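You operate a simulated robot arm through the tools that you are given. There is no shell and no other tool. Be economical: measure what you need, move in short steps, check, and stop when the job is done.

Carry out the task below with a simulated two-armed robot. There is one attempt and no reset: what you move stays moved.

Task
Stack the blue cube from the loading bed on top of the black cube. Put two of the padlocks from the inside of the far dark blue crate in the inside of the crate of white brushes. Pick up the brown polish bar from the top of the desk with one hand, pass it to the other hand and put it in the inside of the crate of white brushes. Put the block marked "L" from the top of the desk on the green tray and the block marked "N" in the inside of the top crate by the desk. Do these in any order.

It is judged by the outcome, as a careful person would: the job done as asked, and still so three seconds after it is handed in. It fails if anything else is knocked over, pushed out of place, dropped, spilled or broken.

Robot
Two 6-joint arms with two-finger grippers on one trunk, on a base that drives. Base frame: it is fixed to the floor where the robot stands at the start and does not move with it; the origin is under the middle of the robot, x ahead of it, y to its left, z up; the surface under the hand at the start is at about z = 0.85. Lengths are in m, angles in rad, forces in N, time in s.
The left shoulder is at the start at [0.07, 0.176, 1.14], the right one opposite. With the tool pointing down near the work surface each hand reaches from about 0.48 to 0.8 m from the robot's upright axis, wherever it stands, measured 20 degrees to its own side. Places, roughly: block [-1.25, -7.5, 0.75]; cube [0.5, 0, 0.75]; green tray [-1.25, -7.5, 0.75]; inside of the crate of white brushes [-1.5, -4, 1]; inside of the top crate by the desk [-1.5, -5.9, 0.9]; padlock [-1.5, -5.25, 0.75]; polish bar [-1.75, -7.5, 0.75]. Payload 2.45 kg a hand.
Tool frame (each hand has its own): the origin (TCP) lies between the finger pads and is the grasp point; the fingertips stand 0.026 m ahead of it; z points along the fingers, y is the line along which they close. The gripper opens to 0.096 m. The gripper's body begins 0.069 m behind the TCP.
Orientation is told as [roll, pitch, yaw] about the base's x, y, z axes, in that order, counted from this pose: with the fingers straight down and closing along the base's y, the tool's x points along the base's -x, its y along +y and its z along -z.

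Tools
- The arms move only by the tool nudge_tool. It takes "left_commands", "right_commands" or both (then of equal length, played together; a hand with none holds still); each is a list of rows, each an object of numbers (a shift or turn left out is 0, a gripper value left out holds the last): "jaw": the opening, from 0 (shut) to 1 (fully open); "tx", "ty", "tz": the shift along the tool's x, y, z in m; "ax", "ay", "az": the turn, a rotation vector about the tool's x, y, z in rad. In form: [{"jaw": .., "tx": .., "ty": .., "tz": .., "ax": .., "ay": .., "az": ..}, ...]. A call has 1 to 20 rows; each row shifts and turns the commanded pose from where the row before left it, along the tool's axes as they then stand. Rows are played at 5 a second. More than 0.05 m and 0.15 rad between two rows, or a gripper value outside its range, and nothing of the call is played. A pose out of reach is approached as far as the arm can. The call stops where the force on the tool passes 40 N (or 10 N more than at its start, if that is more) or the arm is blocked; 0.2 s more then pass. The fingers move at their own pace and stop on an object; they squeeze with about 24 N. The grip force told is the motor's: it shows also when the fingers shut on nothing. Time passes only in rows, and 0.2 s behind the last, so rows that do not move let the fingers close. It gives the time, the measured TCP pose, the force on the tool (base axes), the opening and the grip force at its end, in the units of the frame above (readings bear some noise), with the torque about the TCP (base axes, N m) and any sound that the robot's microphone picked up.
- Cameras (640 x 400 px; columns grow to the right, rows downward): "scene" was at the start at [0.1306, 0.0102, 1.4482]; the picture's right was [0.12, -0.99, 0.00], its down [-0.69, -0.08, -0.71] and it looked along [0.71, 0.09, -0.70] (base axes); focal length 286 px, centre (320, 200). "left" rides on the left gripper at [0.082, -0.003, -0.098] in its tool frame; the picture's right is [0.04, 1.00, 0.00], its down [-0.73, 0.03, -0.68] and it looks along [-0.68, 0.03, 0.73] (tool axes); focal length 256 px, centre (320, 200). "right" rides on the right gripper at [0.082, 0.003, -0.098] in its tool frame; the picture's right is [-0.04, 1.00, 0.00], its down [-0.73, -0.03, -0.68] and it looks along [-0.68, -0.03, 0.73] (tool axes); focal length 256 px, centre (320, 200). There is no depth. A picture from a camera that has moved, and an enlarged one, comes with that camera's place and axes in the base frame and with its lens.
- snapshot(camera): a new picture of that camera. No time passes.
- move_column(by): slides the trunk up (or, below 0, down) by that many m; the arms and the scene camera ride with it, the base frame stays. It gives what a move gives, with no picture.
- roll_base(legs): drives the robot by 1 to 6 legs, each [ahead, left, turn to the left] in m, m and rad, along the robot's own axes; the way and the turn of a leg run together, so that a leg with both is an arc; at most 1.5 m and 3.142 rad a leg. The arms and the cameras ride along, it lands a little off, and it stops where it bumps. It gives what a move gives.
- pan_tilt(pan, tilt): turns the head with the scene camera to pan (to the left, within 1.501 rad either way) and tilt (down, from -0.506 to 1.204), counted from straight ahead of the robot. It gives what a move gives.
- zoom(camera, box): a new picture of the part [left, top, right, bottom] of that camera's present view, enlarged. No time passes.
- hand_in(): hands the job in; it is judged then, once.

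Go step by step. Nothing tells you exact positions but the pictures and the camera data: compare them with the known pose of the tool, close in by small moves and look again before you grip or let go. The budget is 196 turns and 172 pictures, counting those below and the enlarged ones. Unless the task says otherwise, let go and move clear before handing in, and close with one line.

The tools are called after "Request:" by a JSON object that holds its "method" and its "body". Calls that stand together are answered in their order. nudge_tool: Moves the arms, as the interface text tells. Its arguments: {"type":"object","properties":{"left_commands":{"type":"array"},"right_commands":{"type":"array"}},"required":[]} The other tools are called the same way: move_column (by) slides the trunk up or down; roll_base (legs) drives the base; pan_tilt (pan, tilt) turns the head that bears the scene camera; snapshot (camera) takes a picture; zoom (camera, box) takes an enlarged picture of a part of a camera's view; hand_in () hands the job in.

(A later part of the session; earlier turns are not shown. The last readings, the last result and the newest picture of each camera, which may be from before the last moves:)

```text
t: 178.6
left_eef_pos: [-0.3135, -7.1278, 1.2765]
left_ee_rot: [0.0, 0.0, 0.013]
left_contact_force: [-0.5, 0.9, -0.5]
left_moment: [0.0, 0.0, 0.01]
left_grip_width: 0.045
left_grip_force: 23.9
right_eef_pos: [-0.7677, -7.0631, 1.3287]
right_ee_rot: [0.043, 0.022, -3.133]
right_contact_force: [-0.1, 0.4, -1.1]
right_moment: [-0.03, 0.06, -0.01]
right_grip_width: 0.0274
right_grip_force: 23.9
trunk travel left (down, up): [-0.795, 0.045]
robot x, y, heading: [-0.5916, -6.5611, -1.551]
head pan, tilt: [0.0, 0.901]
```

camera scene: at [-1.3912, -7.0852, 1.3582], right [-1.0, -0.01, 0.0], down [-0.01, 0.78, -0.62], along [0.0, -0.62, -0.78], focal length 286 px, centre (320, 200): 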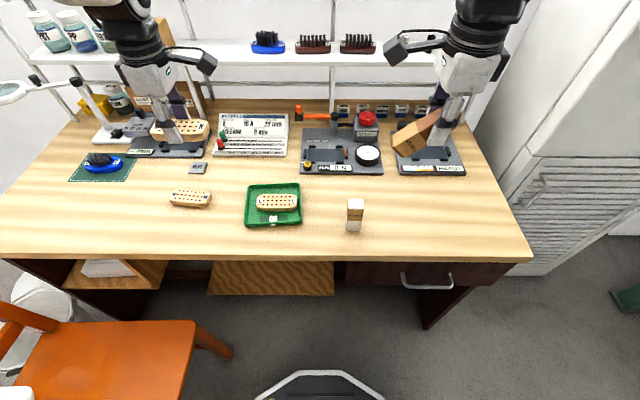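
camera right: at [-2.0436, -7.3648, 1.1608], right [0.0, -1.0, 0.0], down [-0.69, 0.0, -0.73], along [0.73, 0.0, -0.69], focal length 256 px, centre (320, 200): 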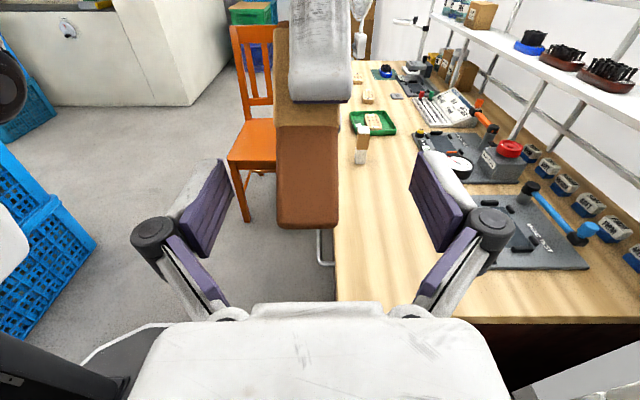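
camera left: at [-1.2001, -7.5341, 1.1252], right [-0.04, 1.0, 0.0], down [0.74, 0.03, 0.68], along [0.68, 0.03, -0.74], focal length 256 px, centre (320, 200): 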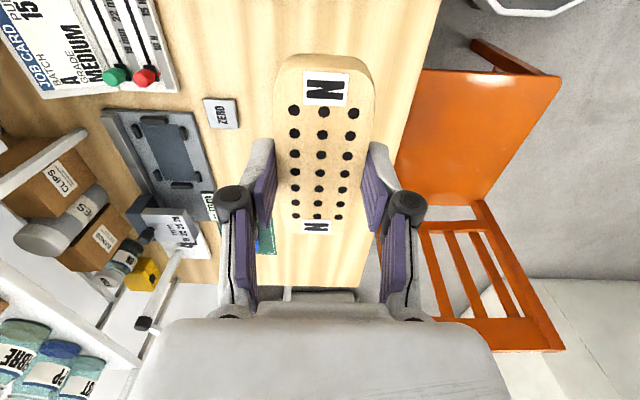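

Request:
{"method": "roll_base", "body": {"legs": [[-0.82, 0, 0], [0, 0, -1.57]]}}

Request:
{"method": "pan_tilt", "body": {"pan": 0, "tilt": 0.8}}

Request:
{"method": "snapshot", "body": {"camera": "scene"}}

```text
t: 186.9
left_eef_pos: [-1.1899, -5.9885, 1.2764]
left_ee_rot: [-0.001, 0.001, -1.618]
left_contact_force: [0.4, -0.3, -0.5]
left_moment: [0.03, 0.02, 0.01]
left_grip_width: 0.0449
left_grip_force: 23.7
right_eef_pos: [-1.0963, -5.5398, 1.3293]
right_ee_rot: [0.044, 0.019, 1.516]
right_contact_force: [0.2, -0.5, -1.3]
right_moment: [0.03, 0.0, 0.02]
right_grip_width: 0.0277
right_grip_force: 23.6
trunk travel left (down, up): [-0.795, 0.045]
robot x, y, heading: [-0.6037, -5.7452, 3.1]
head pan, tilt: [0.0, 0.901]
```

```text
t: 187.6
left_eef_pos: [-1.1906, -5.9889, 1.2759]
left_ee_rot: [-0.001, 0.0, -1.618]
left_contact_force: [0.8, -0.8, 0.1]
left_moment: [-0.01, -0.03, 0.01]
left_grip_width: 0.045
left_grip_force: 24.2
right_eef_pos: [-1.097, -5.5386, 1.3299]
right_ee_rot: [0.044, 0.019, 1.516]
right_contact_force: [-0.8, -0.4, -1.2]
right_moment: [0.02, 0.01, 0.02]
right_grip_width: 0.0275
right_grip_force: 24.0
trunk travel left (down, up): [-0.795, 0.045]
robot x, y, heading: [-0.6055, -5.7434, 3.103]
head pan, tilt: [0.0, 0.799]
```

```text
84 pictures are left
camera scene: at [-0.7385, -5.7379, 1.6161], right [0.04, 1.0, 0.0], down [0.72, -0.03, -0.7], along [-0.7, 0.03, -0.72], focal length 286 px, centre (320, 200)
```

scene: 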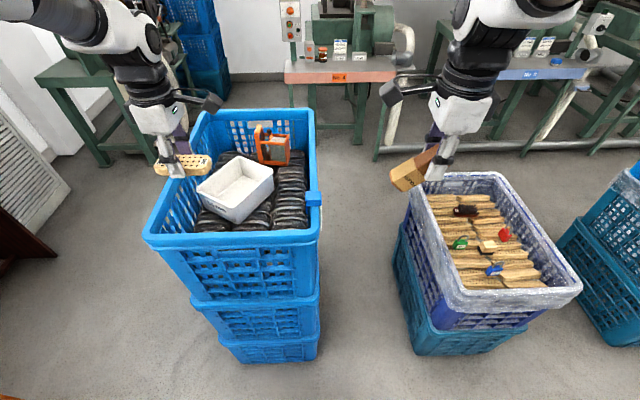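

Request:
{"method": "zoom", "body": {"camera": "scene", "box": [130, 90, 340, 250]}}

Request:
{"method": "zoom", "body": {"camera": "scene", "box": [390, 160, 590, 320]}}

```text
2.50 times, centred on (235, 170) of scene
camera zoom: at [-0.7385, -5.7379, 1.6161], right [0.04, 1.0, 0.0], down [0.72, -0.03, -0.7], along [-0.7, 0.03, -0.72], focal length 716 px, centre (532, 275)
```

zoom: 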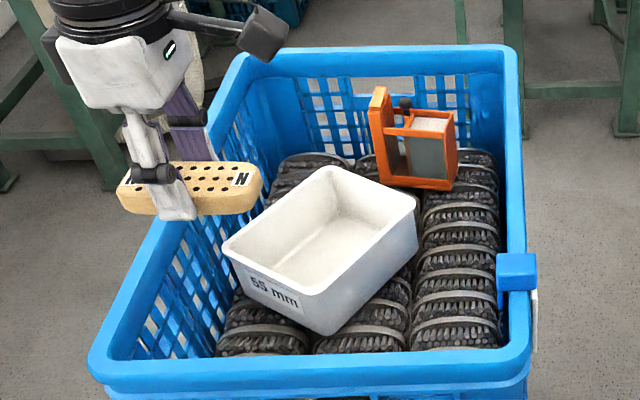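

```text
2.50 times, centred on (490, 240) of scene
camera zoom: at [-0.7385, -5.7379, 1.6161], right [0.04, 1.0, 0.0], down [0.72, -0.03, -0.7], along [-0.7, 0.03, -0.72], focal length 716 px, centre (-105, 100)
```

zoom: 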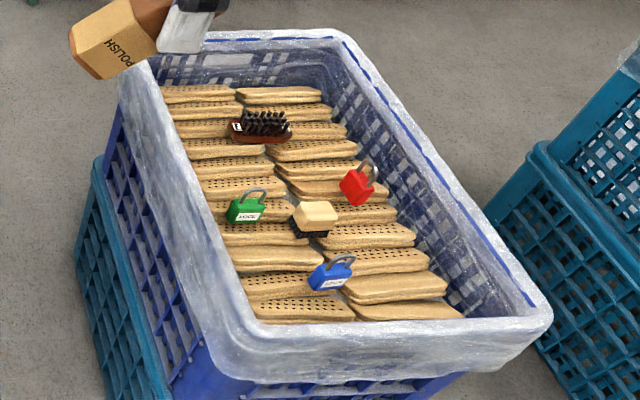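

The top crate has a free strip of black brushes right of the white box, near (−1.44, −5.81). Padlocks green, red and blue lie in the dark blue crate. I'll move nearer, turn the left tool and lower the trunk.

Request:
{"method": "roll_base", "body": {"legs": [[0.2, -0.09, 0.035]]}}

Request:
{"method": "nudge_tool", "body": {"left_commands": [{"az": 0.13}, {"az": 0.13}, {"az": 0.13}, {"az": 0.13}, {"az": 0.13}, {"az": 0.13}, {"az": 0.13}, {"az": 0.13}, {"az": 0.13}, {"az": 0.13}, {"az": 0.13}, {"az": 0.13}, {}]}}

Request:
{"method": "move_column", "body": {"by": -0.1}}

Request:
{"method": "snapshot", "body": {"camera": "left"}}

Request:
{"method": "snapshot", "body": {"camera": "scene"}}

```text
t: 189.3
left_eef_pos: [-1.3802, -5.9146, 1.2776]
left_ee_rot: [-0.001, 0.002, -1.579]
left_contact_force: [-0.2, 0.4, 0.0]
left_moment: [0.05, 0.01, 0.01]
left_grip_width: 0.0449
left_grip_force: 23.2
right_eef_pos: [-1.3045, -5.4627, 1.3309]
right_ee_rot: [0.043, 0.018, 1.555]
right_contact_force: [0.3, 0.2, -0.6]
right_moment: [0.03, 0.06, 0.02]
right_grip_width: 0.0275
right_grip_force: 24.0
trunk travel left (down, up): [-0.795, 0.045]
robot x, y, heading: [-0.8113, -5.6468, 3.137]
head pan, tilt: [0.0, 0.799]
```

```text
t: 192.1
left_eef_pos: [-1.3838, -5.9128, 1.2761]
left_ee_rot: [-0.003, 0.0, -3.139]
left_contact_force: [-0.2, 0.7, -0.5]
left_moment: [0.03, -0.03, 0.0]
left_grip_width: 0.0452
left_grip_force: 24.5
right_eef_pos: [-1.3076, -5.4605, 1.3295]
right_ee_rot: [0.043, 0.019, 1.554]
right_contact_force: [-0.3, -0.1, -1.5]
right_moment: [0.02, -0.01, 0.01]
right_grip_width: 0.0276
right_grip_force: 23.8
trunk travel left (down, up): [-0.795, 0.045]
robot x, y, heading: [-0.8071, -5.6447, 3.14]
head pan, tilt: [0.0, 0.799]
```

```text
t: 193.4
left_eef_pos: [-1.3845, -5.9131, 1.1765]
left_ee_rot: [0.0, 0.0, -3.137]
left_contact_force: [0.1, 0.4, -0.5]
left_moment: [-0.02, 0.01, -0.04]
left_grip_width: 0.0448
left_grip_force: 23.6
right_eef_pos: [-1.3079, -5.4612, 1.2305]
right_ee_rot: [0.043, 0.019, 1.555]
right_contact_force: [-0.3, 0.0, -1.3]
right_moment: [0.0, 0.01, -0.03]
right_grip_width: 0.0277
right_grip_force: 24.1
trunk travel left (down, up): [-0.695, 0.145]
robot x, y, heading: [-0.807, -5.6448, 3.143]
head pan, tilt: [0.0, 0.799]
```

```text
81 pictures are left
camera left: at [-1.3014, -5.9101, 1.2753], right [0.04, -1.0, 0.0], down [-0.73, -0.03, 0.68], along [-0.68, -0.03, -0.73], focal length 256 px, centre (320, 200)
```

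left: 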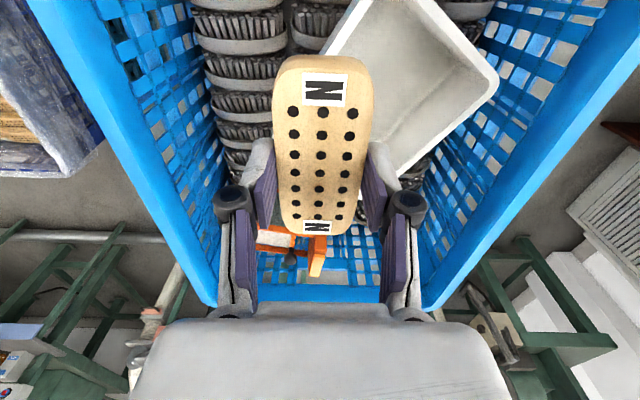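

```text
80 pictures are left
camera scene: at [-0.9415, -5.6453, 1.5162], right [0.0, 1.0, 0.0], down [0.72, 0.0, -0.7], along [-0.7, 0.0, -0.72], focal length 286 px, centre (320, 200)
```

scene: 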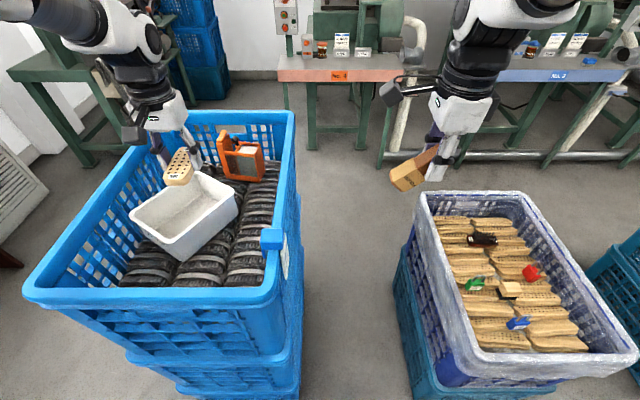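

Request:
{"method": "nudge_tool", "body": {"left_commands": [{"ty": -0.045, "tx": -0.02}, {"ty": -0.045, "tx": -0.02}, {"ty": -0.013, "tx": -0.006}, {"tz": 0.04}, {"tz": 0.03}, {}]}}

Request:
{"method": "snapshot", "body": {"camera": "left"}}

Request:
{"method": "zoom", "body": {"camera": "scene", "box": [110, 100, 310, 300]}}

```text
t: 194.8
left_eef_pos: [-1.4294, -5.8105, 1.1069]
left_ee_rot: [-0.001, 0.001, -3.14]
left_contact_force: [-0.3, -0.7, -1.1]
left_moment: [0.0, 0.0, 0.0]
left_grip_width: 0.0447
left_grip_force: 23.5
right_eef_pos: [-1.3069, -5.4611, 1.2314]
right_ee_rot: [0.041, 0.019, 1.555]
right_contact_force: [0.9, -1.3, -1.9]
right_moment: [0.03, -0.03, -0.02]
right_grip_width: 0.0273
right_grip_force: 24.5
trunk travel left (down, up): [-0.695, 0.145]
robot x, y, heading: [-0.8082, -5.6462, 3.14]
head pan, tilt: [0.0, 0.799]
```

```text
79 pictures are left
camera left: at [-1.3476, -5.8067, 1.2055], right [0.04, -1.0, 0.0], down [-0.73, -0.03, 0.68], along [-0.68, -0.03, -0.73], focal length 256 px, centre (320, 200)
```

left: 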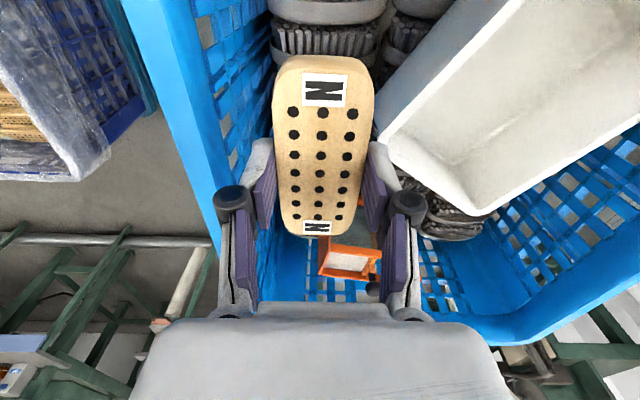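

```text
2.00 times, centred on (210, 200) of scene
camera zoom: at [-0.9404, -5.6457, 1.5163], right [0.0, 1.0, 0.0], down [0.72, 0.0, -0.7], along [-0.7, 0.0, -0.72], focal length 573 px, centre (540, 200)
```

zoom: 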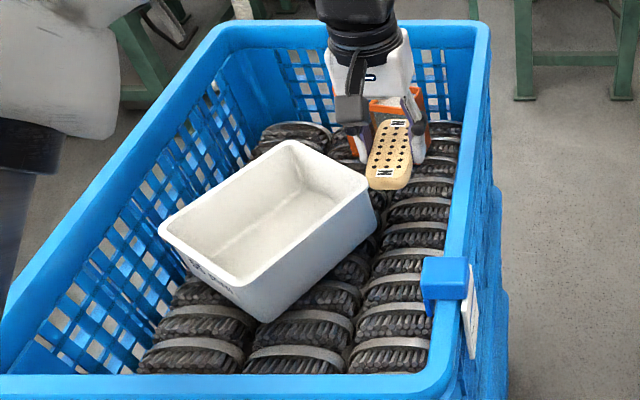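

Request:
{"method": "nudge_tool", "body": {"left_commands": [{"tx": -0.035}, {"tz": 0.045}, {"tz": 0.045}, {"tz": 0.04}, {}]}}

Request:
{"method": "zoom", "body": {"camera": "scene", "box": [150, 90, 310, 250]}}

Request:
{"method": "snapshot", "body": {"camera": "left"}}

```text
t: 196.0
left_eef_pos: [-1.4643, -5.8059, 0.9743]
left_ee_rot: [-0.001, -0.002, -3.139]
left_contact_force: [0.2, -0.5, -1.2]
left_moment: [0.01, 0.0, 0.0]
left_grip_width: 0.0447
left_grip_force: 23.6
right_eef_pos: [-1.3067, -5.4611, 1.2296]
right_ee_rot: [0.042, 0.018, 1.554]
right_contact_force: [0.7, 0.4, -1.6]
right_moment: [0.09, -0.02, 0.02]
right_grip_width: 0.0276
right_grip_force: 23.7
trunk travel left (down, up): [-0.695, 0.145]
robot x, y, heading: [-0.81, -5.644, 3.139]
head pan, tilt: [0.0, 0.799]
```

```text
2.50 times, centred on (230, 170) of scene
camera zoom: at [-0.9407, -5.6452, 1.5163], right [0.0, 1.0, 0.0], down [0.72, 0.0, -0.7], along [-0.7, 0.0, -0.72], focal length 716 px, centre (545, 275)
```

zoom: 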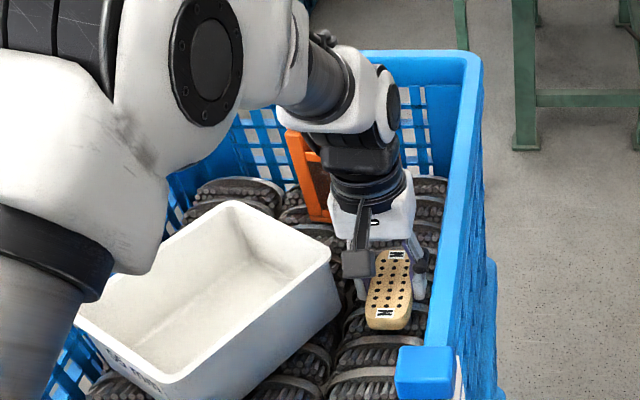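

```text
76 pictures are left
camera left: at [-1.3828, -5.804, 1.0726], right [0.04, -1.0, 0.0], down [-0.73, -0.03, 0.68], along [-0.68, -0.03, -0.73], focal length 256 px, centre (320, 200)
```

left: 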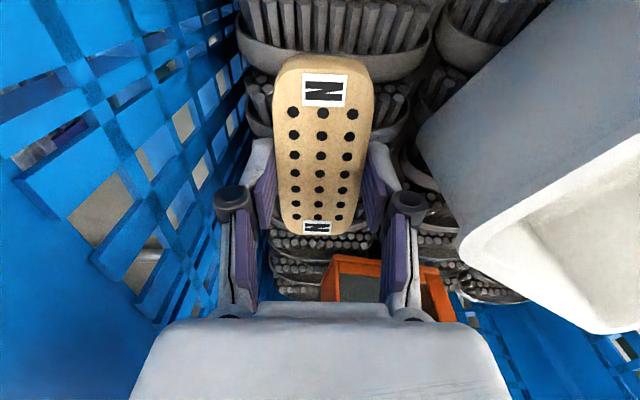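

Request:
{"method": "nudge_tool", "body": {"left_commands": [{"tz": 0.015, "ty": 0.005}, {"tz": 0.015}, {"tz": 0.01}, {}]}}

Request:
{"method": "snapshot", "body": {"camera": "left"}}

```text
t: 196.7
left_eef_pos: [-1.4675, -5.8148, 0.9531]
left_ee_rot: [0.001, -0.02, -3.137]
left_contact_force: [13.0, 3.1, 20.9]
left_moment: [0.02, -0.6, 0.1]
left_grip_width: 0.0453
left_grip_force: 23.8
right_eef_pos: [-1.3044, -5.4605, 1.2324]
right_ee_rot: [0.045, 0.019, 1.556]
right_contact_force: [0.1, -0.3, -1.0]
right_moment: [0.05, -0.03, -0.03]
right_grip_width: 0.0271
right_grip_force: 24.2
trunk travel left (down, up): [-0.695, 0.145]
robot x, y, heading: [-0.8094, -5.645, 3.135]
head pan, tilt: [0.0, 0.799]
stopped in row 3 (left hand): the force on the tool passed its limit at 48 N (the readings are from after the stop); the commanded pose is now the measured one
```

```text
75 pictures are left
camera left: at [-1.3839, -5.8118, 1.0503], right [0.04, -1.0, 0.0], down [-0.72, -0.03, 0.69], along [-0.69, -0.03, -0.72], focal length 256 px, centre (320, 200)
```

left: 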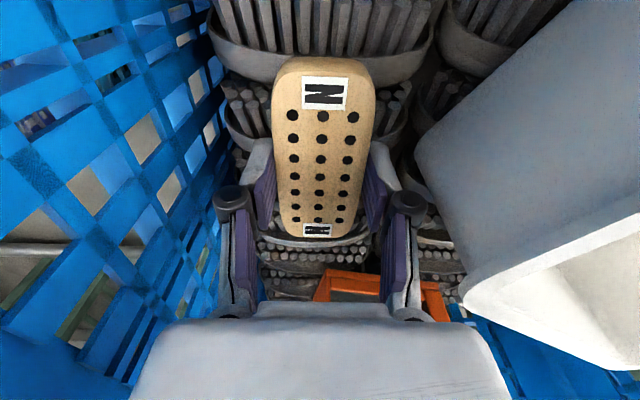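

The block has touched down on the brushes at z ≈ 0.926. I'll ease off slightly, open a little and lift away.

Request:
{"method": "nudge_tool", "body": {"left_commands": [{"tz": -0.002, "ay": 0.0}, {}, {"jaw": 0.3}, {"jaw": 0.62}, {}, {"tz": -0.03}, {"tz": -0.04}, {"tz": -0.05}, {"tz": -0.05}, {"tz": -0.04}, {}]}}

Request:
{"method": "snapshot", "body": {"camera": "left"}}

```text
t: 199.1
left_eef_pos: [-1.4666, -5.8158, 1.162]
left_ee_rot: [-0.001, -0.014, -3.139]
left_contact_force: [-0.1, -0.2, -0.5]
left_moment: [0.03, 0.01, 0.0]
left_grip_width: 0.0595
left_grip_force: 0.1
right_eef_pos: [-1.3089, -5.4612, 1.2285]
right_ee_rot: [0.039, 0.019, 1.555]
right_contact_force: [-0.4, 0.4, -1.7]
right_moment: [0.03, -0.04, -0.01]
right_grip_width: 0.0276
right_grip_force: 23.8
trunk travel left (down, up): [-0.695, 0.145]
robot x, y, heading: [-0.8099, -5.6462, 3.142]
head pan, tilt: [0.0, 0.799]
```

```text
74 pictures are left
camera left: at [-1.3842, -5.8121, 1.2599], right [0.04, -1.0, 0.0], down [-0.72, -0.03, 0.69], along [-0.69, -0.03, -0.72], focal length 256 px, centre (320, 200)
```

left: 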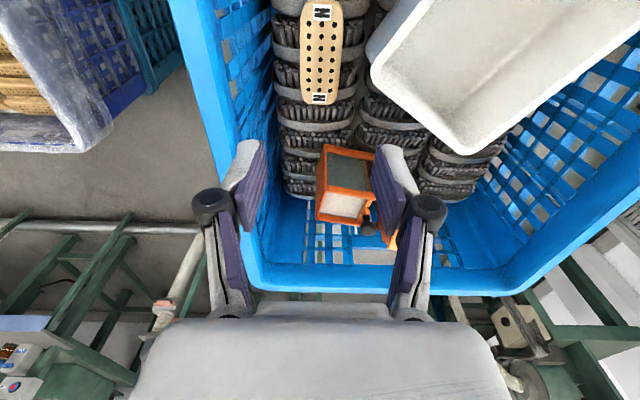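

N lies safely in the top crate. The green padlock is near (−1.37, −5.17, 0.70), with blue near (−1.25, −5.1) and red near (−1.41, −4.98). I'll strafe to them, lower the trunk and look closely.

Request:
{"method": "roll_base", "body": {"legs": [[0, -0.6, 0]]}}

Request:
{"method": "nudge_tool", "body": {"left_commands": [{"jaw": 1, "tx": 0.03, "ay": 0.014}, {"tx": 0.03}, {"tx": 0.02}, {}]}}

Request:
{"method": "move_column", "body": {"by": -0.15}}

Request:
{"method": "snapshot", "body": {"camera": "left"}}

Request:
{"method": "snapshot", "body": {"camera": "scene"}}

```text
t: 202.5
left_eef_pos: [-1.465, -5.203, 1.1606]
left_ee_rot: [-0.001, -0.015, 3.141]
left_contact_force: [0.2, 0.4, 0.3]
left_moment: [0.02, 0.02, 0.0]
left_grip_width: 0.0596
left_grip_force: 0.2
right_eef_pos: [-1.3042, -4.849, 1.23]
right_ee_rot: [0.042, 0.016, 1.551]
right_contact_force: [0.6, 0.0, -2.1]
right_moment: [0.03, -0.01, -0.02]
right_grip_width: 0.0275
right_grip_force: 24.2
trunk travel left (down, up): [-0.695, 0.145]
robot x, y, heading: [-0.8088, -5.0365, 3.132]
head pan, tilt: [0.0, 0.799]
```

```text
t: 203.5
left_eef_pos: [-1.386, -5.2036, 1.1597]
left_ee_rot: [-0.003, -0.002, 3.14]
left_contact_force: [-0.4, 0.0, -0.6]
left_moment: [0.03, 0.01, 0.01]
left_grip_width: 0.0959
left_grip_force: 0.1
right_eef_pos: [-1.3037, -4.8492, 1.2292]
right_ee_rot: [0.042, 0.017, 1.549]
right_contact_force: [-0.3, 0.8, -1.3]
right_moment: [0.01, 0.02, 0.0]
right_grip_width: 0.0277
right_grip_force: 23.8
trunk travel left (down, up): [-0.695, 0.145]
robot x, y, heading: [-0.8083, -5.0336, 3.138]
head pan, tilt: [0.0, 0.799]
```

```text
t: 205.3
left_eef_pos: [-1.3858, -5.2044, 1.0099]
left_ee_rot: [-0.001, -0.002, 3.141]
left_contact_force: [0.1, -0.5, 0.8]
left_moment: [0.01, -0.02, 0.0]
left_grip_width: 0.0959
left_grip_force: 0.0
right_eef_pos: [-1.3021, -4.8493, 1.0804]
right_ee_rot: [0.04, 0.02, 1.552]
right_contact_force: [-0.4, 0.4, -2.1]
right_moment: [-0.01, -0.01, 0.01]
right_grip_width: 0.0274
right_grip_force: 23.8
trunk travel left (down, up): [-0.545, 0.295]
robot x, y, heading: [-0.8086, -5.0365, 3.133]
head pan, tilt: [0.0, 0.799]
```

```text
73 pictures are left
camera left: at [-1.3031, -5.2001, 1.1086], right [0.04, -1.0, 0.0], down [-0.73, -0.03, 0.68], along [-0.68, -0.02, -0.73], focal length 256 px, centre (320, 200)
```

left: 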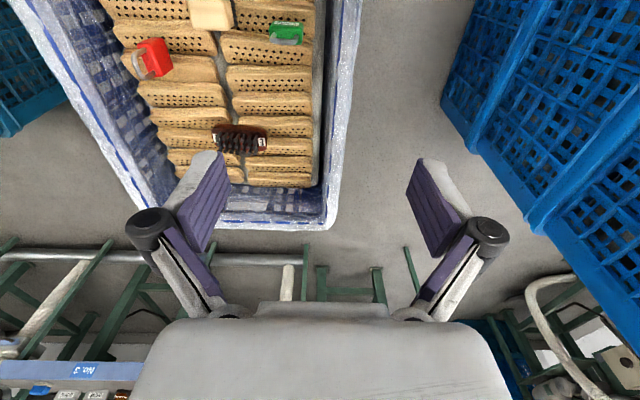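

```text
72 pictures are left
camera scene: at [-0.9385, -5.0343, 1.3662], right [0.01, 1.0, 0.0], down [0.72, -0.01, -0.7], along [-0.7, 0.0, -0.72], focal length 286 px, centre (320, 200)
```

scene: 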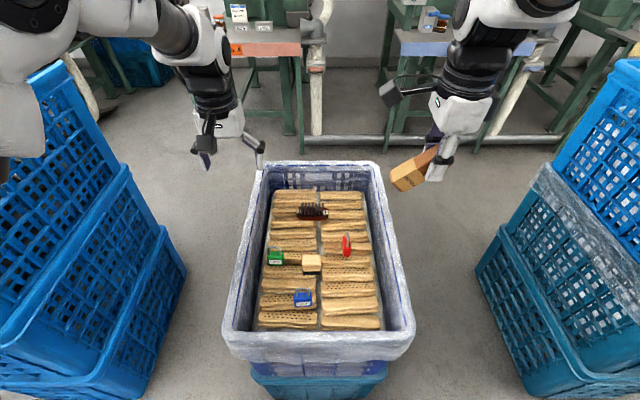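

Request:
{"method": "zoom", "body": {"camera": "scene", "box": [250, 220, 400, 330]}}

Request:
{"method": "zoom", "body": {"camera": "left", "box": [90, 0, 350, 160]}}

```text
3.64 times, centred on (325, 275) of scene
camera zoom: at [-0.9385, -5.0343, 1.3662], right [0.01, 1.0, 0.0], down [0.72, -0.01, -0.7], along [-0.7, 0.0, -0.72], focal length 1042 px, centre (302, -73)
```

zoom: 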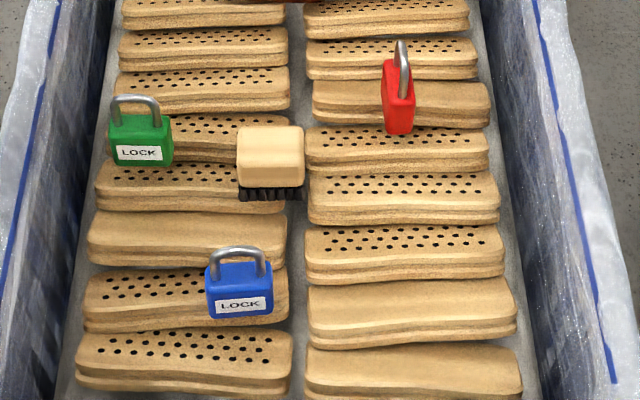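

```text
2.46 times, centred on (220, 80) of left
camera zoom: at [-1.3031, -5.2001, 1.1086], right [0.04, -1.0, 0.0], down [-0.73, -0.03, 0.68], along [-0.68, -0.02, -0.73], focal length 630 px, centre (566, 495)
```

zoom: 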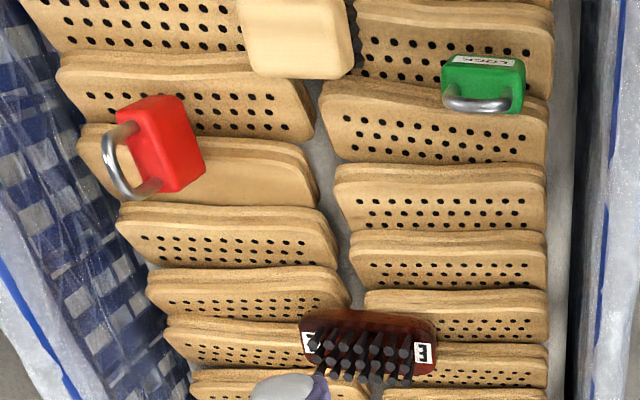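

The padlocks stand upright with their shackles up. I'll take blue first with the left hand (closing along y, across its 0.045 m body), repositioning the base a little.

Request:
{"method": "roll_base", "body": {"legs": [[-0.1, -0.12, 0.005]]}}

Request:
{"method": "nudge_tool", "body": {"left_commands": [{"tx": 0.04}, {"tx": 0.02}, {}]}}

Request:
{"method": "snapshot", "body": {"camera": "left"}}

Request:
{"method": "snapshot", "body": {"camera": "scene"}}

```text
t: 206.7
left_eef_pos: [-1.2851, -5.0849, 1.0093]
left_ee_rot: [0.0, -0.002, -3.137]
left_contact_force: [0.3, -0.2, -0.5]
left_moment: [-0.05, 0.03, 0.01]
left_grip_width: 0.0962
left_grip_force: 0.0
right_eef_pos: [-1.2046, -4.7307, 1.0797]
right_ee_rot: [0.042, 0.019, 1.558]
right_contact_force: [0.0, 0.4, -2.4]
right_moment: [0.04, 0.04, 0.04]
right_grip_width: 0.0275
right_grip_force: 24.4
trunk travel left (down, up): [-0.545, 0.295]
robot x, y, heading: [-0.7102, -4.9193, 3.143]
head pan, tilt: [0.0, 0.799]
```

```text
t: 207.5
left_eef_pos: [-1.2251, -5.0846, 1.0089]
left_ee_rot: [-0.002, -0.001, -3.134]
left_contact_force: [0.8, -0.8, -0.8]
left_moment: [-0.02, -0.01, 0.0]
left_grip_width: 0.0958
left_grip_force: 0.1
right_eef_pos: [-1.2065, -4.7306, 1.0787]
right_ee_rot: [0.041, 0.016, 1.56]
right_contact_force: [0.5, 0.3, -0.9]
right_moment: [0.0, -0.05, 0.0]
right_grip_width: 0.0277
right_grip_force: 24.0
trunk travel left (down, up): [-0.545, 0.295]
robot x, y, heading: [-0.7076, -4.915, 3.143]
head pan, tilt: [0.0, 0.799]
```

```text
69 pictures are left
camera left: at [-1.1434, -5.0814, 1.1075], right [0.05, -1.0, 0.0], down [-0.73, -0.03, 0.68], along [-0.68, -0.03, -0.73], focal length 256 px, centre (320, 200)
```

left: 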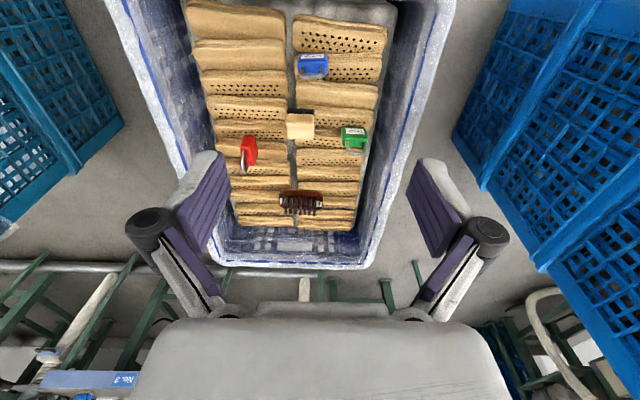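

```text
68 pictures are left
camera scene: at [-0.8399, -4.9136, 1.3661], right [0.0, 1.0, 0.0], down [0.72, 0.0, -0.7], along [-0.7, 0.0, -0.72], focal length 286 px, centre (320, 200)
```

scene: 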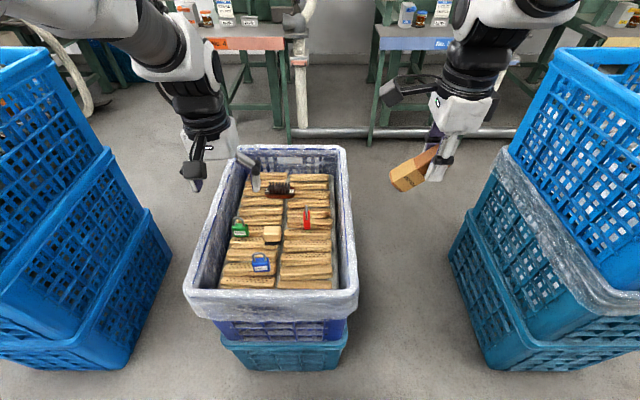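

Request:
{"method": "nudge_tool", "body": {"left_commands": [{"tx": -0.027, "ty": -0.009}, {"tz": 0.045}, {"tz": 0.045}, {"tz": 0.045}, {"tz": 0.045}, {}]}}

Request:
{"method": "snapshot", "body": {"camera": "left"}}

Request:
{"method": "snapshot", "body": {"camera": "scene"}}

```text
t: 208.9
left_eef_pos: [-1.2524, -5.0754, 0.8324]
left_ee_rot: [-0.001, -0.003, -3.138]
left_contact_force: [-0.3, -0.5, 0.2]
left_moment: [0.01, -0.05, 0.01]
left_grip_width: 0.0961
left_grip_force: 0.1
right_eef_pos: [-1.2053, -4.7294, 1.0808]
right_ee_rot: [0.043, 0.02, 1.558]
right_contact_force: [0.4, 0.5, -1.8]
right_moment: [0.0, 0.02, 0.03]
right_grip_width: 0.0277
right_grip_force: 23.7
trunk travel left (down, up): [-0.545, 0.295]
robot x, y, heading: [-0.708, -4.9135, 3.139]
head pan, tilt: [0.0, 0.799]
```

```text
67 pictures are left
camera left: at [-1.1696, -5.0712, 0.9317], right [0.05, -1.0, 0.0], down [-0.73, -0.03, 0.68], along [-0.68, -0.03, -0.73], focal length 256 px, centre (320, 200)
```

left: 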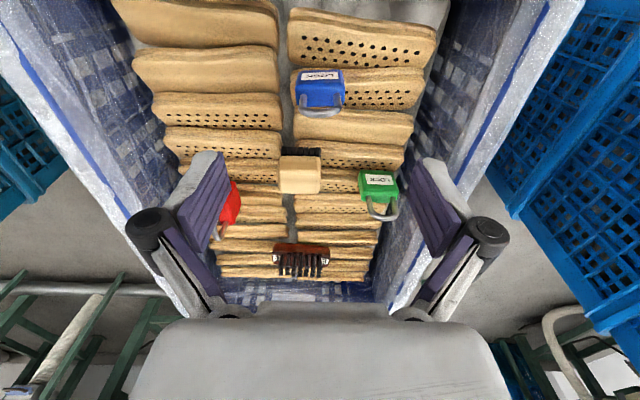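

```text
66 pictures are left
camera scene: at [-0.8385, -4.9131, 1.3663], right [0.0, 1.0, 0.0], down [0.72, 0.0, -0.7], along [-0.7, 0.0, -0.72], focal length 286 px, centre (320, 200)
```

scene: 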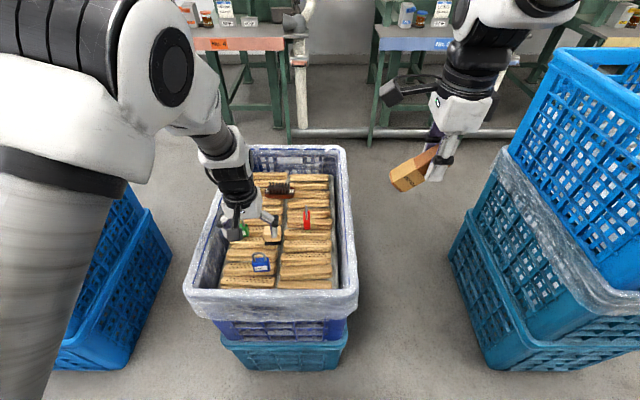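

Request:
{"method": "nudge_tool", "body": {"left_commands": [{"tz": 0.04}, {"tz": 0.04}, {"tz": 0.015}, {}]}}

Request:
{"method": "snapshot", "body": {"camera": "left"}}

Request:
{"method": "zoom", "body": {"camera": "scene", "box": [180, 180, 340, 320]}}

```text
t: 209.9
left_eef_pos: [-1.2505, -5.0754, 0.7363]
left_ee_rot: [-0.002, -0.001, -3.137]
left_contact_force: [-0.2, 0.1, 0.4]
left_moment: [-0.02, 0.04, 0.0]
left_grip_width: 0.0961
left_grip_force: 0.1
right_eef_pos: [-1.2047, -4.7299, 1.0795]
right_ee_rot: [0.042, 0.019, 1.558]
right_contact_force: [-0.3, 0.3, -1.8]
right_moment: [0.01, 0.01, 0.01]
right_grip_width: 0.0274
right_grip_force: 23.7
trunk travel left (down, up): [-0.545, 0.295]
robot x, y, heading: [-0.7058, -4.9093, 3.138]
head pan, tilt: [0.0, 0.799]
```

```text
65 pictures are left
camera left: at [-1.1688, -5.0717, 0.8351], right [0.05, -1.0, 0.0], down [-0.73, -0.03, 0.68], along [-0.68, -0.03, -0.73], focal length 256 px, centre (320, 200)
```

left: 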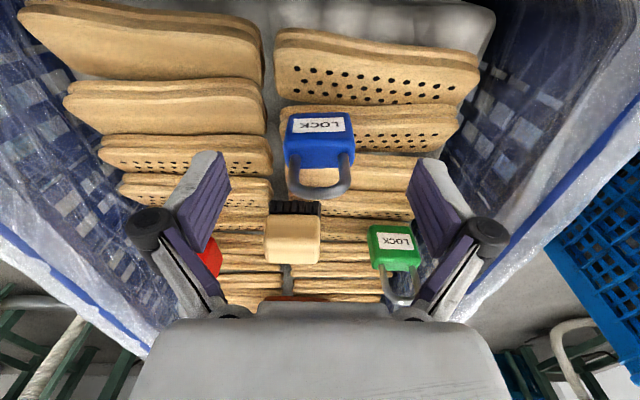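

```text
2.86 times, centred on (260, 250) of scene
camera zoom: at [-0.8391, -4.9132, 1.3662], right [0.0, 1.0, 0.0], down [0.72, 0.0, -0.7], along [-0.7, 0.0, -0.72], focal length 819 px, centre (491, 57)
```

zoom: 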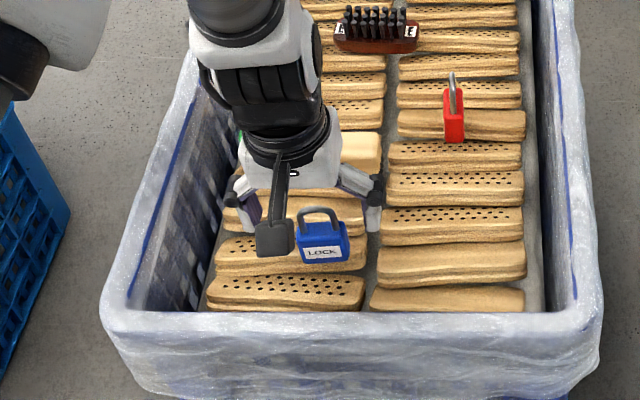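

Request:
{"method": "nudge_tool", "body": {"left_commands": [{"tz": 0.02, "tx": -0.003}, {"tz": 0.01}, {"tz": 0.003}, {}]}}

Request:
{"method": "snapshot", "body": {"camera": "left"}}

```text
t: 210.9
left_eef_pos: [-1.2546, -5.0743, 0.703]
left_ee_rot: [-0.002, 0.0, -3.137]
left_contact_force: [0.4, 0.2, 0.4]
left_moment: [0.01, 0.01, -0.02]
left_grip_width: 0.096
left_grip_force: 0.0
right_eef_pos: [-1.2057, -4.73, 1.0789]
right_ee_rot: [0.044, 0.019, 1.559]
right_contact_force: [-0.3, 0.8, -1.7]
right_moment: [0.01, -0.04, 0.01]
right_grip_width: 0.0275
right_grip_force: 23.7
trunk travel left (down, up): [-0.545, 0.295]
robot x, y, heading: [-0.7079, -4.9157, 3.139]
head pan, tilt: [0.0, 0.799]
```

```text
63 pictures are left
camera left: at [-1.173, -5.0713, 0.8008], right [0.05, -1.0, 0.0], down [-0.73, -0.03, 0.68], along [-0.68, -0.03, -0.73], focal length 256 px, centre (320, 200)
```

left: 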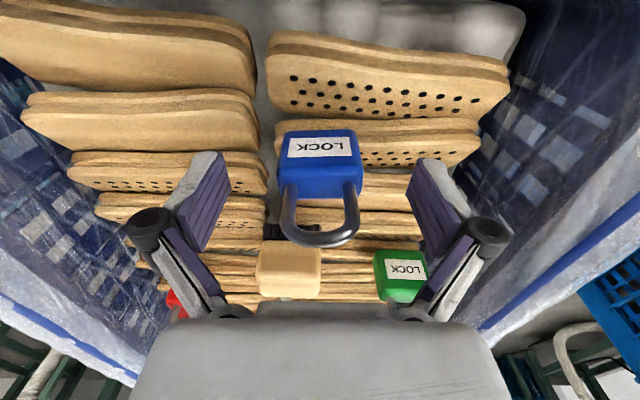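

Request:
{"method": "nudge_tool", "body": {"left_commands": [{"tz": 0.005}, {"jaw": 0}, {"jaw": 0}, {"jaw": 0}, {}]}}

Request:
{"method": "nudge_tool", "body": {"left_commands": [{"tz": -0.03}, {"tz": -0.05}, {"tz": -0.05}, {"tz": -0.05}, {"tz": -0.05}, {"tz": -0.05}, {"tz": -0.05}, {}]}}

Request:
{"method": "snapshot", "body": {"camera": "left"}}

```text
t: 212.1
left_eef_pos: [-1.2543, -5.0755, 0.6965]
left_ee_rot: [-0.001, -0.003, -3.136]
left_contact_force: [0.7, -1.0, 0.3]
left_moment: [0.0, 0.0, 0.0]
left_grip_width: 0.0451
left_grip_force: 23.4
right_eef_pos: [-1.2055, -4.7298, 1.0785]
right_ee_rot: [0.043, 0.018, 1.559]
right_contact_force: [-0.4, -0.4, -1.3]
right_moment: [0.0, 0.0, -0.01]
right_grip_width: 0.0275
right_grip_force: 23.9
trunk travel left (down, up): [-0.545, 0.295]
robot x, y, heading: [-0.7082, -4.9129, 3.14]
head pan, tilt: [0.0, 0.799]
```

```text
t: 213.9
left_eef_pos: [-1.2557, -5.0793, 1.0267]
left_ee_rot: [-0.002, 0.001, -3.137]
left_contact_force: [-0.4, 0.7, -0.8]
left_moment: [0.04, -0.04, 0.04]
left_grip_width: 0.0452
left_grip_force: 24.0
right_eef_pos: [-1.2065, -4.7302, 1.0783]
right_ee_rot: [0.039, 0.021, 1.557]
right_contact_force: [-0.6, 1.0, -1.1]
right_moment: [0.01, -0.01, 0.0]
right_grip_width: 0.0273
right_grip_force: 23.8
trunk travel left (down, up): [-0.545, 0.295]
robot x, y, heading: [-0.7067, -4.9154, 3.141]
head pan, tilt: [0.0, 0.799]
```

```text
62 pictures are left
camera left: at [-1.1727, -5.075, 1.1246], right [0.05, -1.0, 0.0], down [-0.73, -0.03, 0.68], along [-0.68, -0.03, -0.73], focal length 256 px, centre (320, 200)
```

left: 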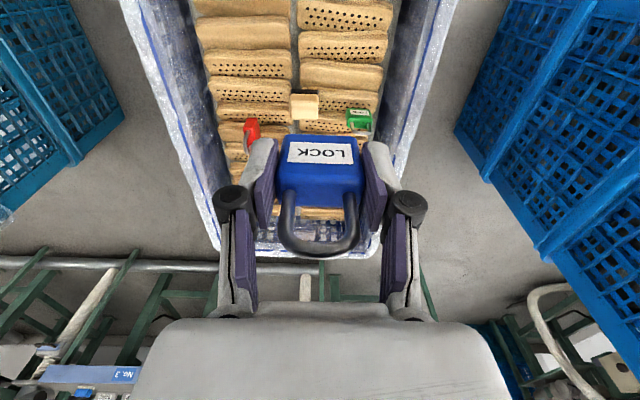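

Blue padlock secured. I'll raise the trunk and strafe right to the brush crate.

Request:
{"method": "move_column", "body": {"by": 0.25}}

Request:
{"method": "roll_base", "body": {"legs": [[0, -0.9, 0]]}}

Request:
{"method": "snapshot", "body": {"camera": "scene"}}

Request:
{"method": "snapshot", "body": {"camera": "left"}}

```text
t: 216.5
left_eef_pos: [-1.2534, -5.0785, 1.2765]
left_ee_rot: [-0.002, 0.0, -3.136]
left_contact_force: [1.3, -0.5, -0.6]
left_moment: [-0.01, 0.0, 0.04]
left_grip_width: 0.0454
left_grip_force: 24.6
right_eef_pos: [-1.2058, -4.7297, 1.3289]
right_ee_rot: [0.041, 0.019, 1.559]
right_contact_force: [1.0, 0.3, -1.1]
right_moment: [0.03, 0.02, 0.01]
right_grip_width: 0.0275
right_grip_force: 24.4
trunk travel left (down, up): [-0.795, 0.045]
robot x, y, heading: [-0.7089, -4.9174, 3.142]
head pan, tilt: [0.0, 0.799]
```

```text
t: 221.2
left_eef_pos: [-1.2599, -4.195, 1.2759]
left_ee_rot: [-0.001, -0.002, -3.109]
left_contact_force: [0.4, 0.7, -1.4]
left_moment: [0.01, -0.04, 0.0]
left_grip_width: 0.0456
left_grip_force: 24.4
right_eef_pos: [-1.2213, -3.844, 1.3302]
right_ee_rot: [0.041, 0.018, 1.582]
right_contact_force: [-0.6, 0.5, -0.5]
right_moment: [0.08, -0.01, 0.02]
right_grip_width: 0.0272
right_grip_force: 24.0
trunk travel left (down, up): [-0.795, 0.045]
robot x, y, heading: [-0.7181, -4.0158, -3.117]
head pan, tilt: [0.0, 0.799]
```

```text
61 pictures are left
camera scene: at [-0.8505, -4.019, 1.6161], right [-0.03, 1.0, 0.0], down [0.72, 0.02, -0.7], along [-0.7, -0.02, -0.72], focal length 286 px, centre (320, 200)
```

scene: 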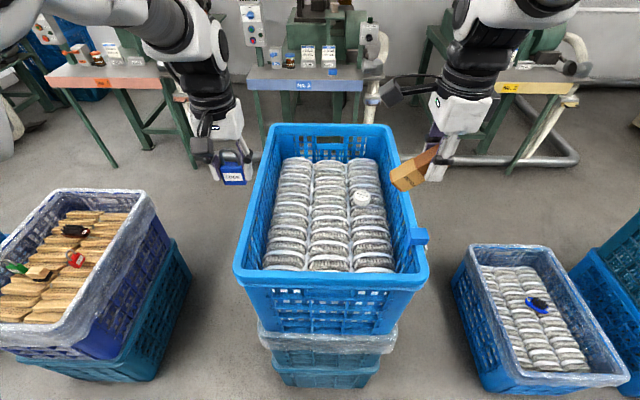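

```text
60 pictures are left
camera left: at [-1.1791, -4.1888, 1.3745], right [0.07, -1.0, 0.0], down [-0.73, -0.05, 0.68], along [-0.68, -0.05, -0.73], focal length 256 px, centre (320, 200)
```

left: 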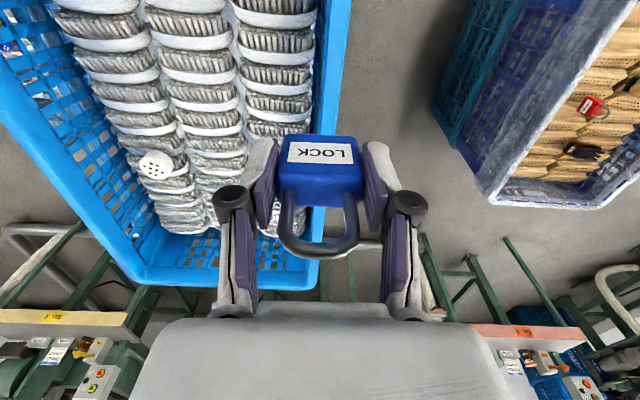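

Both hands are at the brush crate, whose interior spans about y −4.21..−3.79. I'll move in a little and tilt the right hand 45° so the bar lies level for a gentle release.

Request:
{"method": "roll_base", "body": {"legs": [[0.12, 0, -0.024]]}}

Request:
{"method": "nudge_tool", "body": {"right_commands": [{"ay": 0.131}, {"ay": 0.131}, {"ay": 0.131}, {"ay": 0.131}, {"ay": 0.131}, {"ay": 0.131}, {}], "left_commands": [{"ty": -0.03}, {"ty": -0.03}, {}, {}, {}, {}, {}]}}

Request:
{"method": "snapshot", "body": {"camera": "scene"}}

Request:
{"method": "snapshot", "body": {"camera": "right"}}

```text
t: 222.4
left_eef_pos: [-1.3828, -4.1851, 1.2771]
left_ee_rot: [-0.001, -0.003, -3.131]
left_contact_force: [1.3, -0.1, -0.1]
left_moment: [0.0, 0.03, 0.02]
left_grip_width: 0.0454
left_grip_force: 24.5
right_eef_pos: [-1.3364, -3.8355, 1.3307]
right_ee_rot: [0.045, 0.015, 1.563]
right_contact_force: [-0.9, -0.7, -1.0]
right_moment: [0.02, -0.05, 0.0]
right_grip_width: 0.0277
right_grip_force: 24.3
trunk travel left (down, up): [-0.795, 0.045]
robot x, y, heading: [-0.8412, -4.0188, -3.136]
head pan, tilt: [0.0, 0.799]
```

```text
t: 224.0
left_eef_pos: [-1.3869, -4.1296, 1.2818]
left_ee_rot: [-0.028, -0.003, -3.118]
left_contact_force: [0.1, -0.2, -0.9]
left_moment: [0.0, 0.02, -0.05]
left_grip_width: 0.0451
left_grip_force: 24.1
right_eef_pos: [-1.3391, -3.8362, 1.3292]
right_ee_rot: [0.059, 0.803, 1.606]
right_contact_force: [0.4, -1.4, -2.0]
right_moment: [0.04, 0.02, -0.01]
right_grip_width: 0.0276
right_grip_force: 24.1
trunk travel left (down, up): [-0.795, 0.045]
robot x, y, heading: [-0.8362, -4.0162, -3.136]
head pan, tilt: [0.0, 0.799]
```

```text
59 pictures are left
camera scene: at [-0.9716, -4.0177, 1.6162], right [0.0, 1.0, 0.0], down [0.72, 0.0, -0.7], along [-0.7, 0.0, -0.72], focal length 286 px, centre (320, 200)
```

scene: 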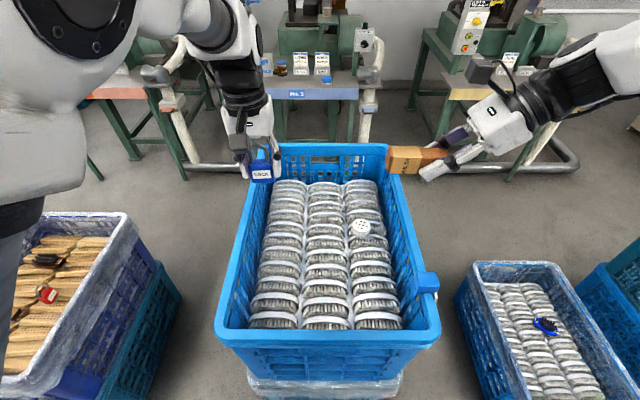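

```text
58 pictures are left
camera right: at [-1.3348, -3.8218, 1.4563], right [-1.0, 0.04, 0.01], down [0.04, 1.0, -0.06], along [-0.01, -0.06, -1.0], focal length 256 px, centre (320, 200)
```

right: 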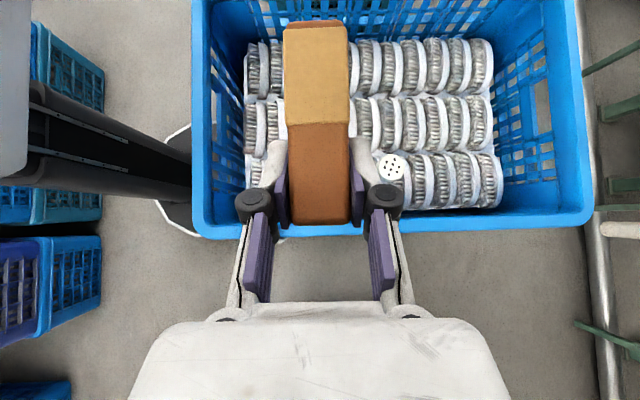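

The bar lies level over the crate edge. I'll shift it inward, then lower the trunk so both hands come nearer to the brushes.

Request:
{"method": "nudge_tool", "body": {"right_commands": [{"tz": 0.027, "tx": 0.026, "ty": 0.015}, {"tz": 0.027, "tx": 0.026, "ty": 0.015}, {}, {}], "left_commands": [{"ty": 0.012}, {}, {}, {}]}}

Request:
{"method": "move_column", "body": {"by": -0.17}}

Request:
{"method": "snapshot", "body": {"camera": "scene"}}

Request:
{"method": "snapshot", "body": {"camera": "right"}}

Request:
{"method": "snapshot", "body": {"camera": "left"}}

```text
t: 225.0
left_eef_pos: [-1.3854, -4.1364, 1.2756]
left_ee_rot: [-0.009, 0.0, -3.129]
left_contact_force: [0.1, 0.4, -0.8]
left_moment: [-0.01, -0.01, -0.03]
left_grip_width: 0.0452
left_grip_force: 24.2
right_eef_pos: [-1.3706, -3.9105, 1.3284]
right_ee_rot: [0.06, 0.805, 1.608]
right_contact_force: [-0.2, 0.6, -1.3]
right_moment: [0.04, -0.01, -0.04]
right_grip_width: 0.0275
right_grip_force: 24.3
trunk travel left (down, up): [-0.795, 0.045]
robot x, y, heading: [-0.835, -4.0146, -3.136]
head pan, tilt: [0.0, 0.799]
```

```text
t: 227.0
left_eef_pos: [-1.3848, -4.1369, 1.1076]
left_ee_rot: [-0.008, -0.003, -3.127]
left_contact_force: [0.1, -0.4, -1.2]
left_moment: [-0.02, -0.02, 0.0]
left_grip_width: 0.0455
left_grip_force: 24.0
right_eef_pos: [-1.3701, -3.9109, 1.1584]
right_ee_rot: [0.059, 0.803, 1.606]
right_contact_force: [-0.2, 1.0, -1.6]
right_moment: [0.05, 0.03, 0.0]
right_grip_width: 0.0275
right_grip_force: 24.4
trunk travel left (down, up): [-0.625, 0.215]
robot x, y, heading: [-0.8385, -4.019, -3.135]
head pan, tilt: [0.0, 0.799]
```

```text
57 pictures are left
camera scene: at [-0.9716, -4.0172, 1.4462], right [0.0, 1.0, 0.0], down [0.72, 0.0, -0.7], along [-0.7, 0.0, -0.72], focal length 286 px, centre (320, 200)
```

scene: 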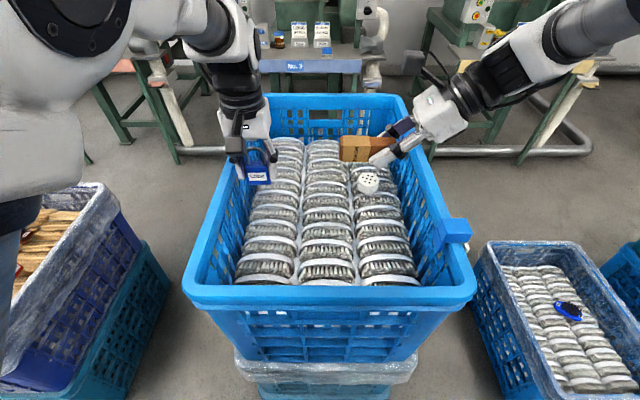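

```text
56 pictures are left
camera right: at [-1.3661, -3.8972, 1.2854], right [-1.0, 0.04, 0.01], down [0.04, 1.0, -0.06], along [-0.01, -0.06, -1.0], focal length 256 px, centre (320, 200)
```

right: 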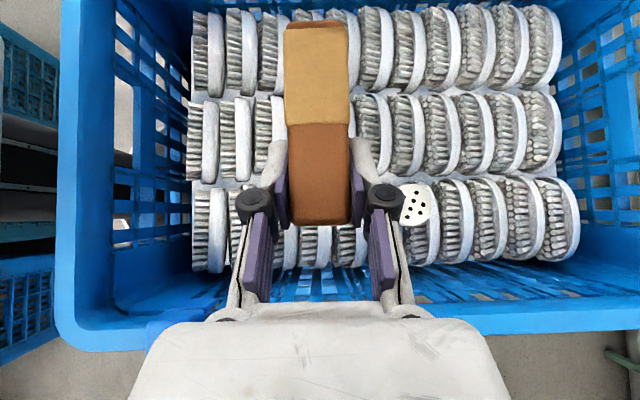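

```text
55 pictures are left
camera left: at [-1.3036, -4.1339, 1.206], right [0.05, -1.0, -0.01], down [-0.73, -0.05, 0.68], along [-0.68, -0.03, -0.73], focal length 256 px, centre (320, 200)
```

left: 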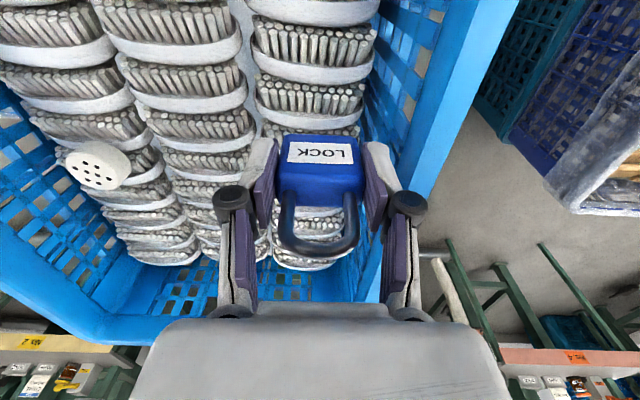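

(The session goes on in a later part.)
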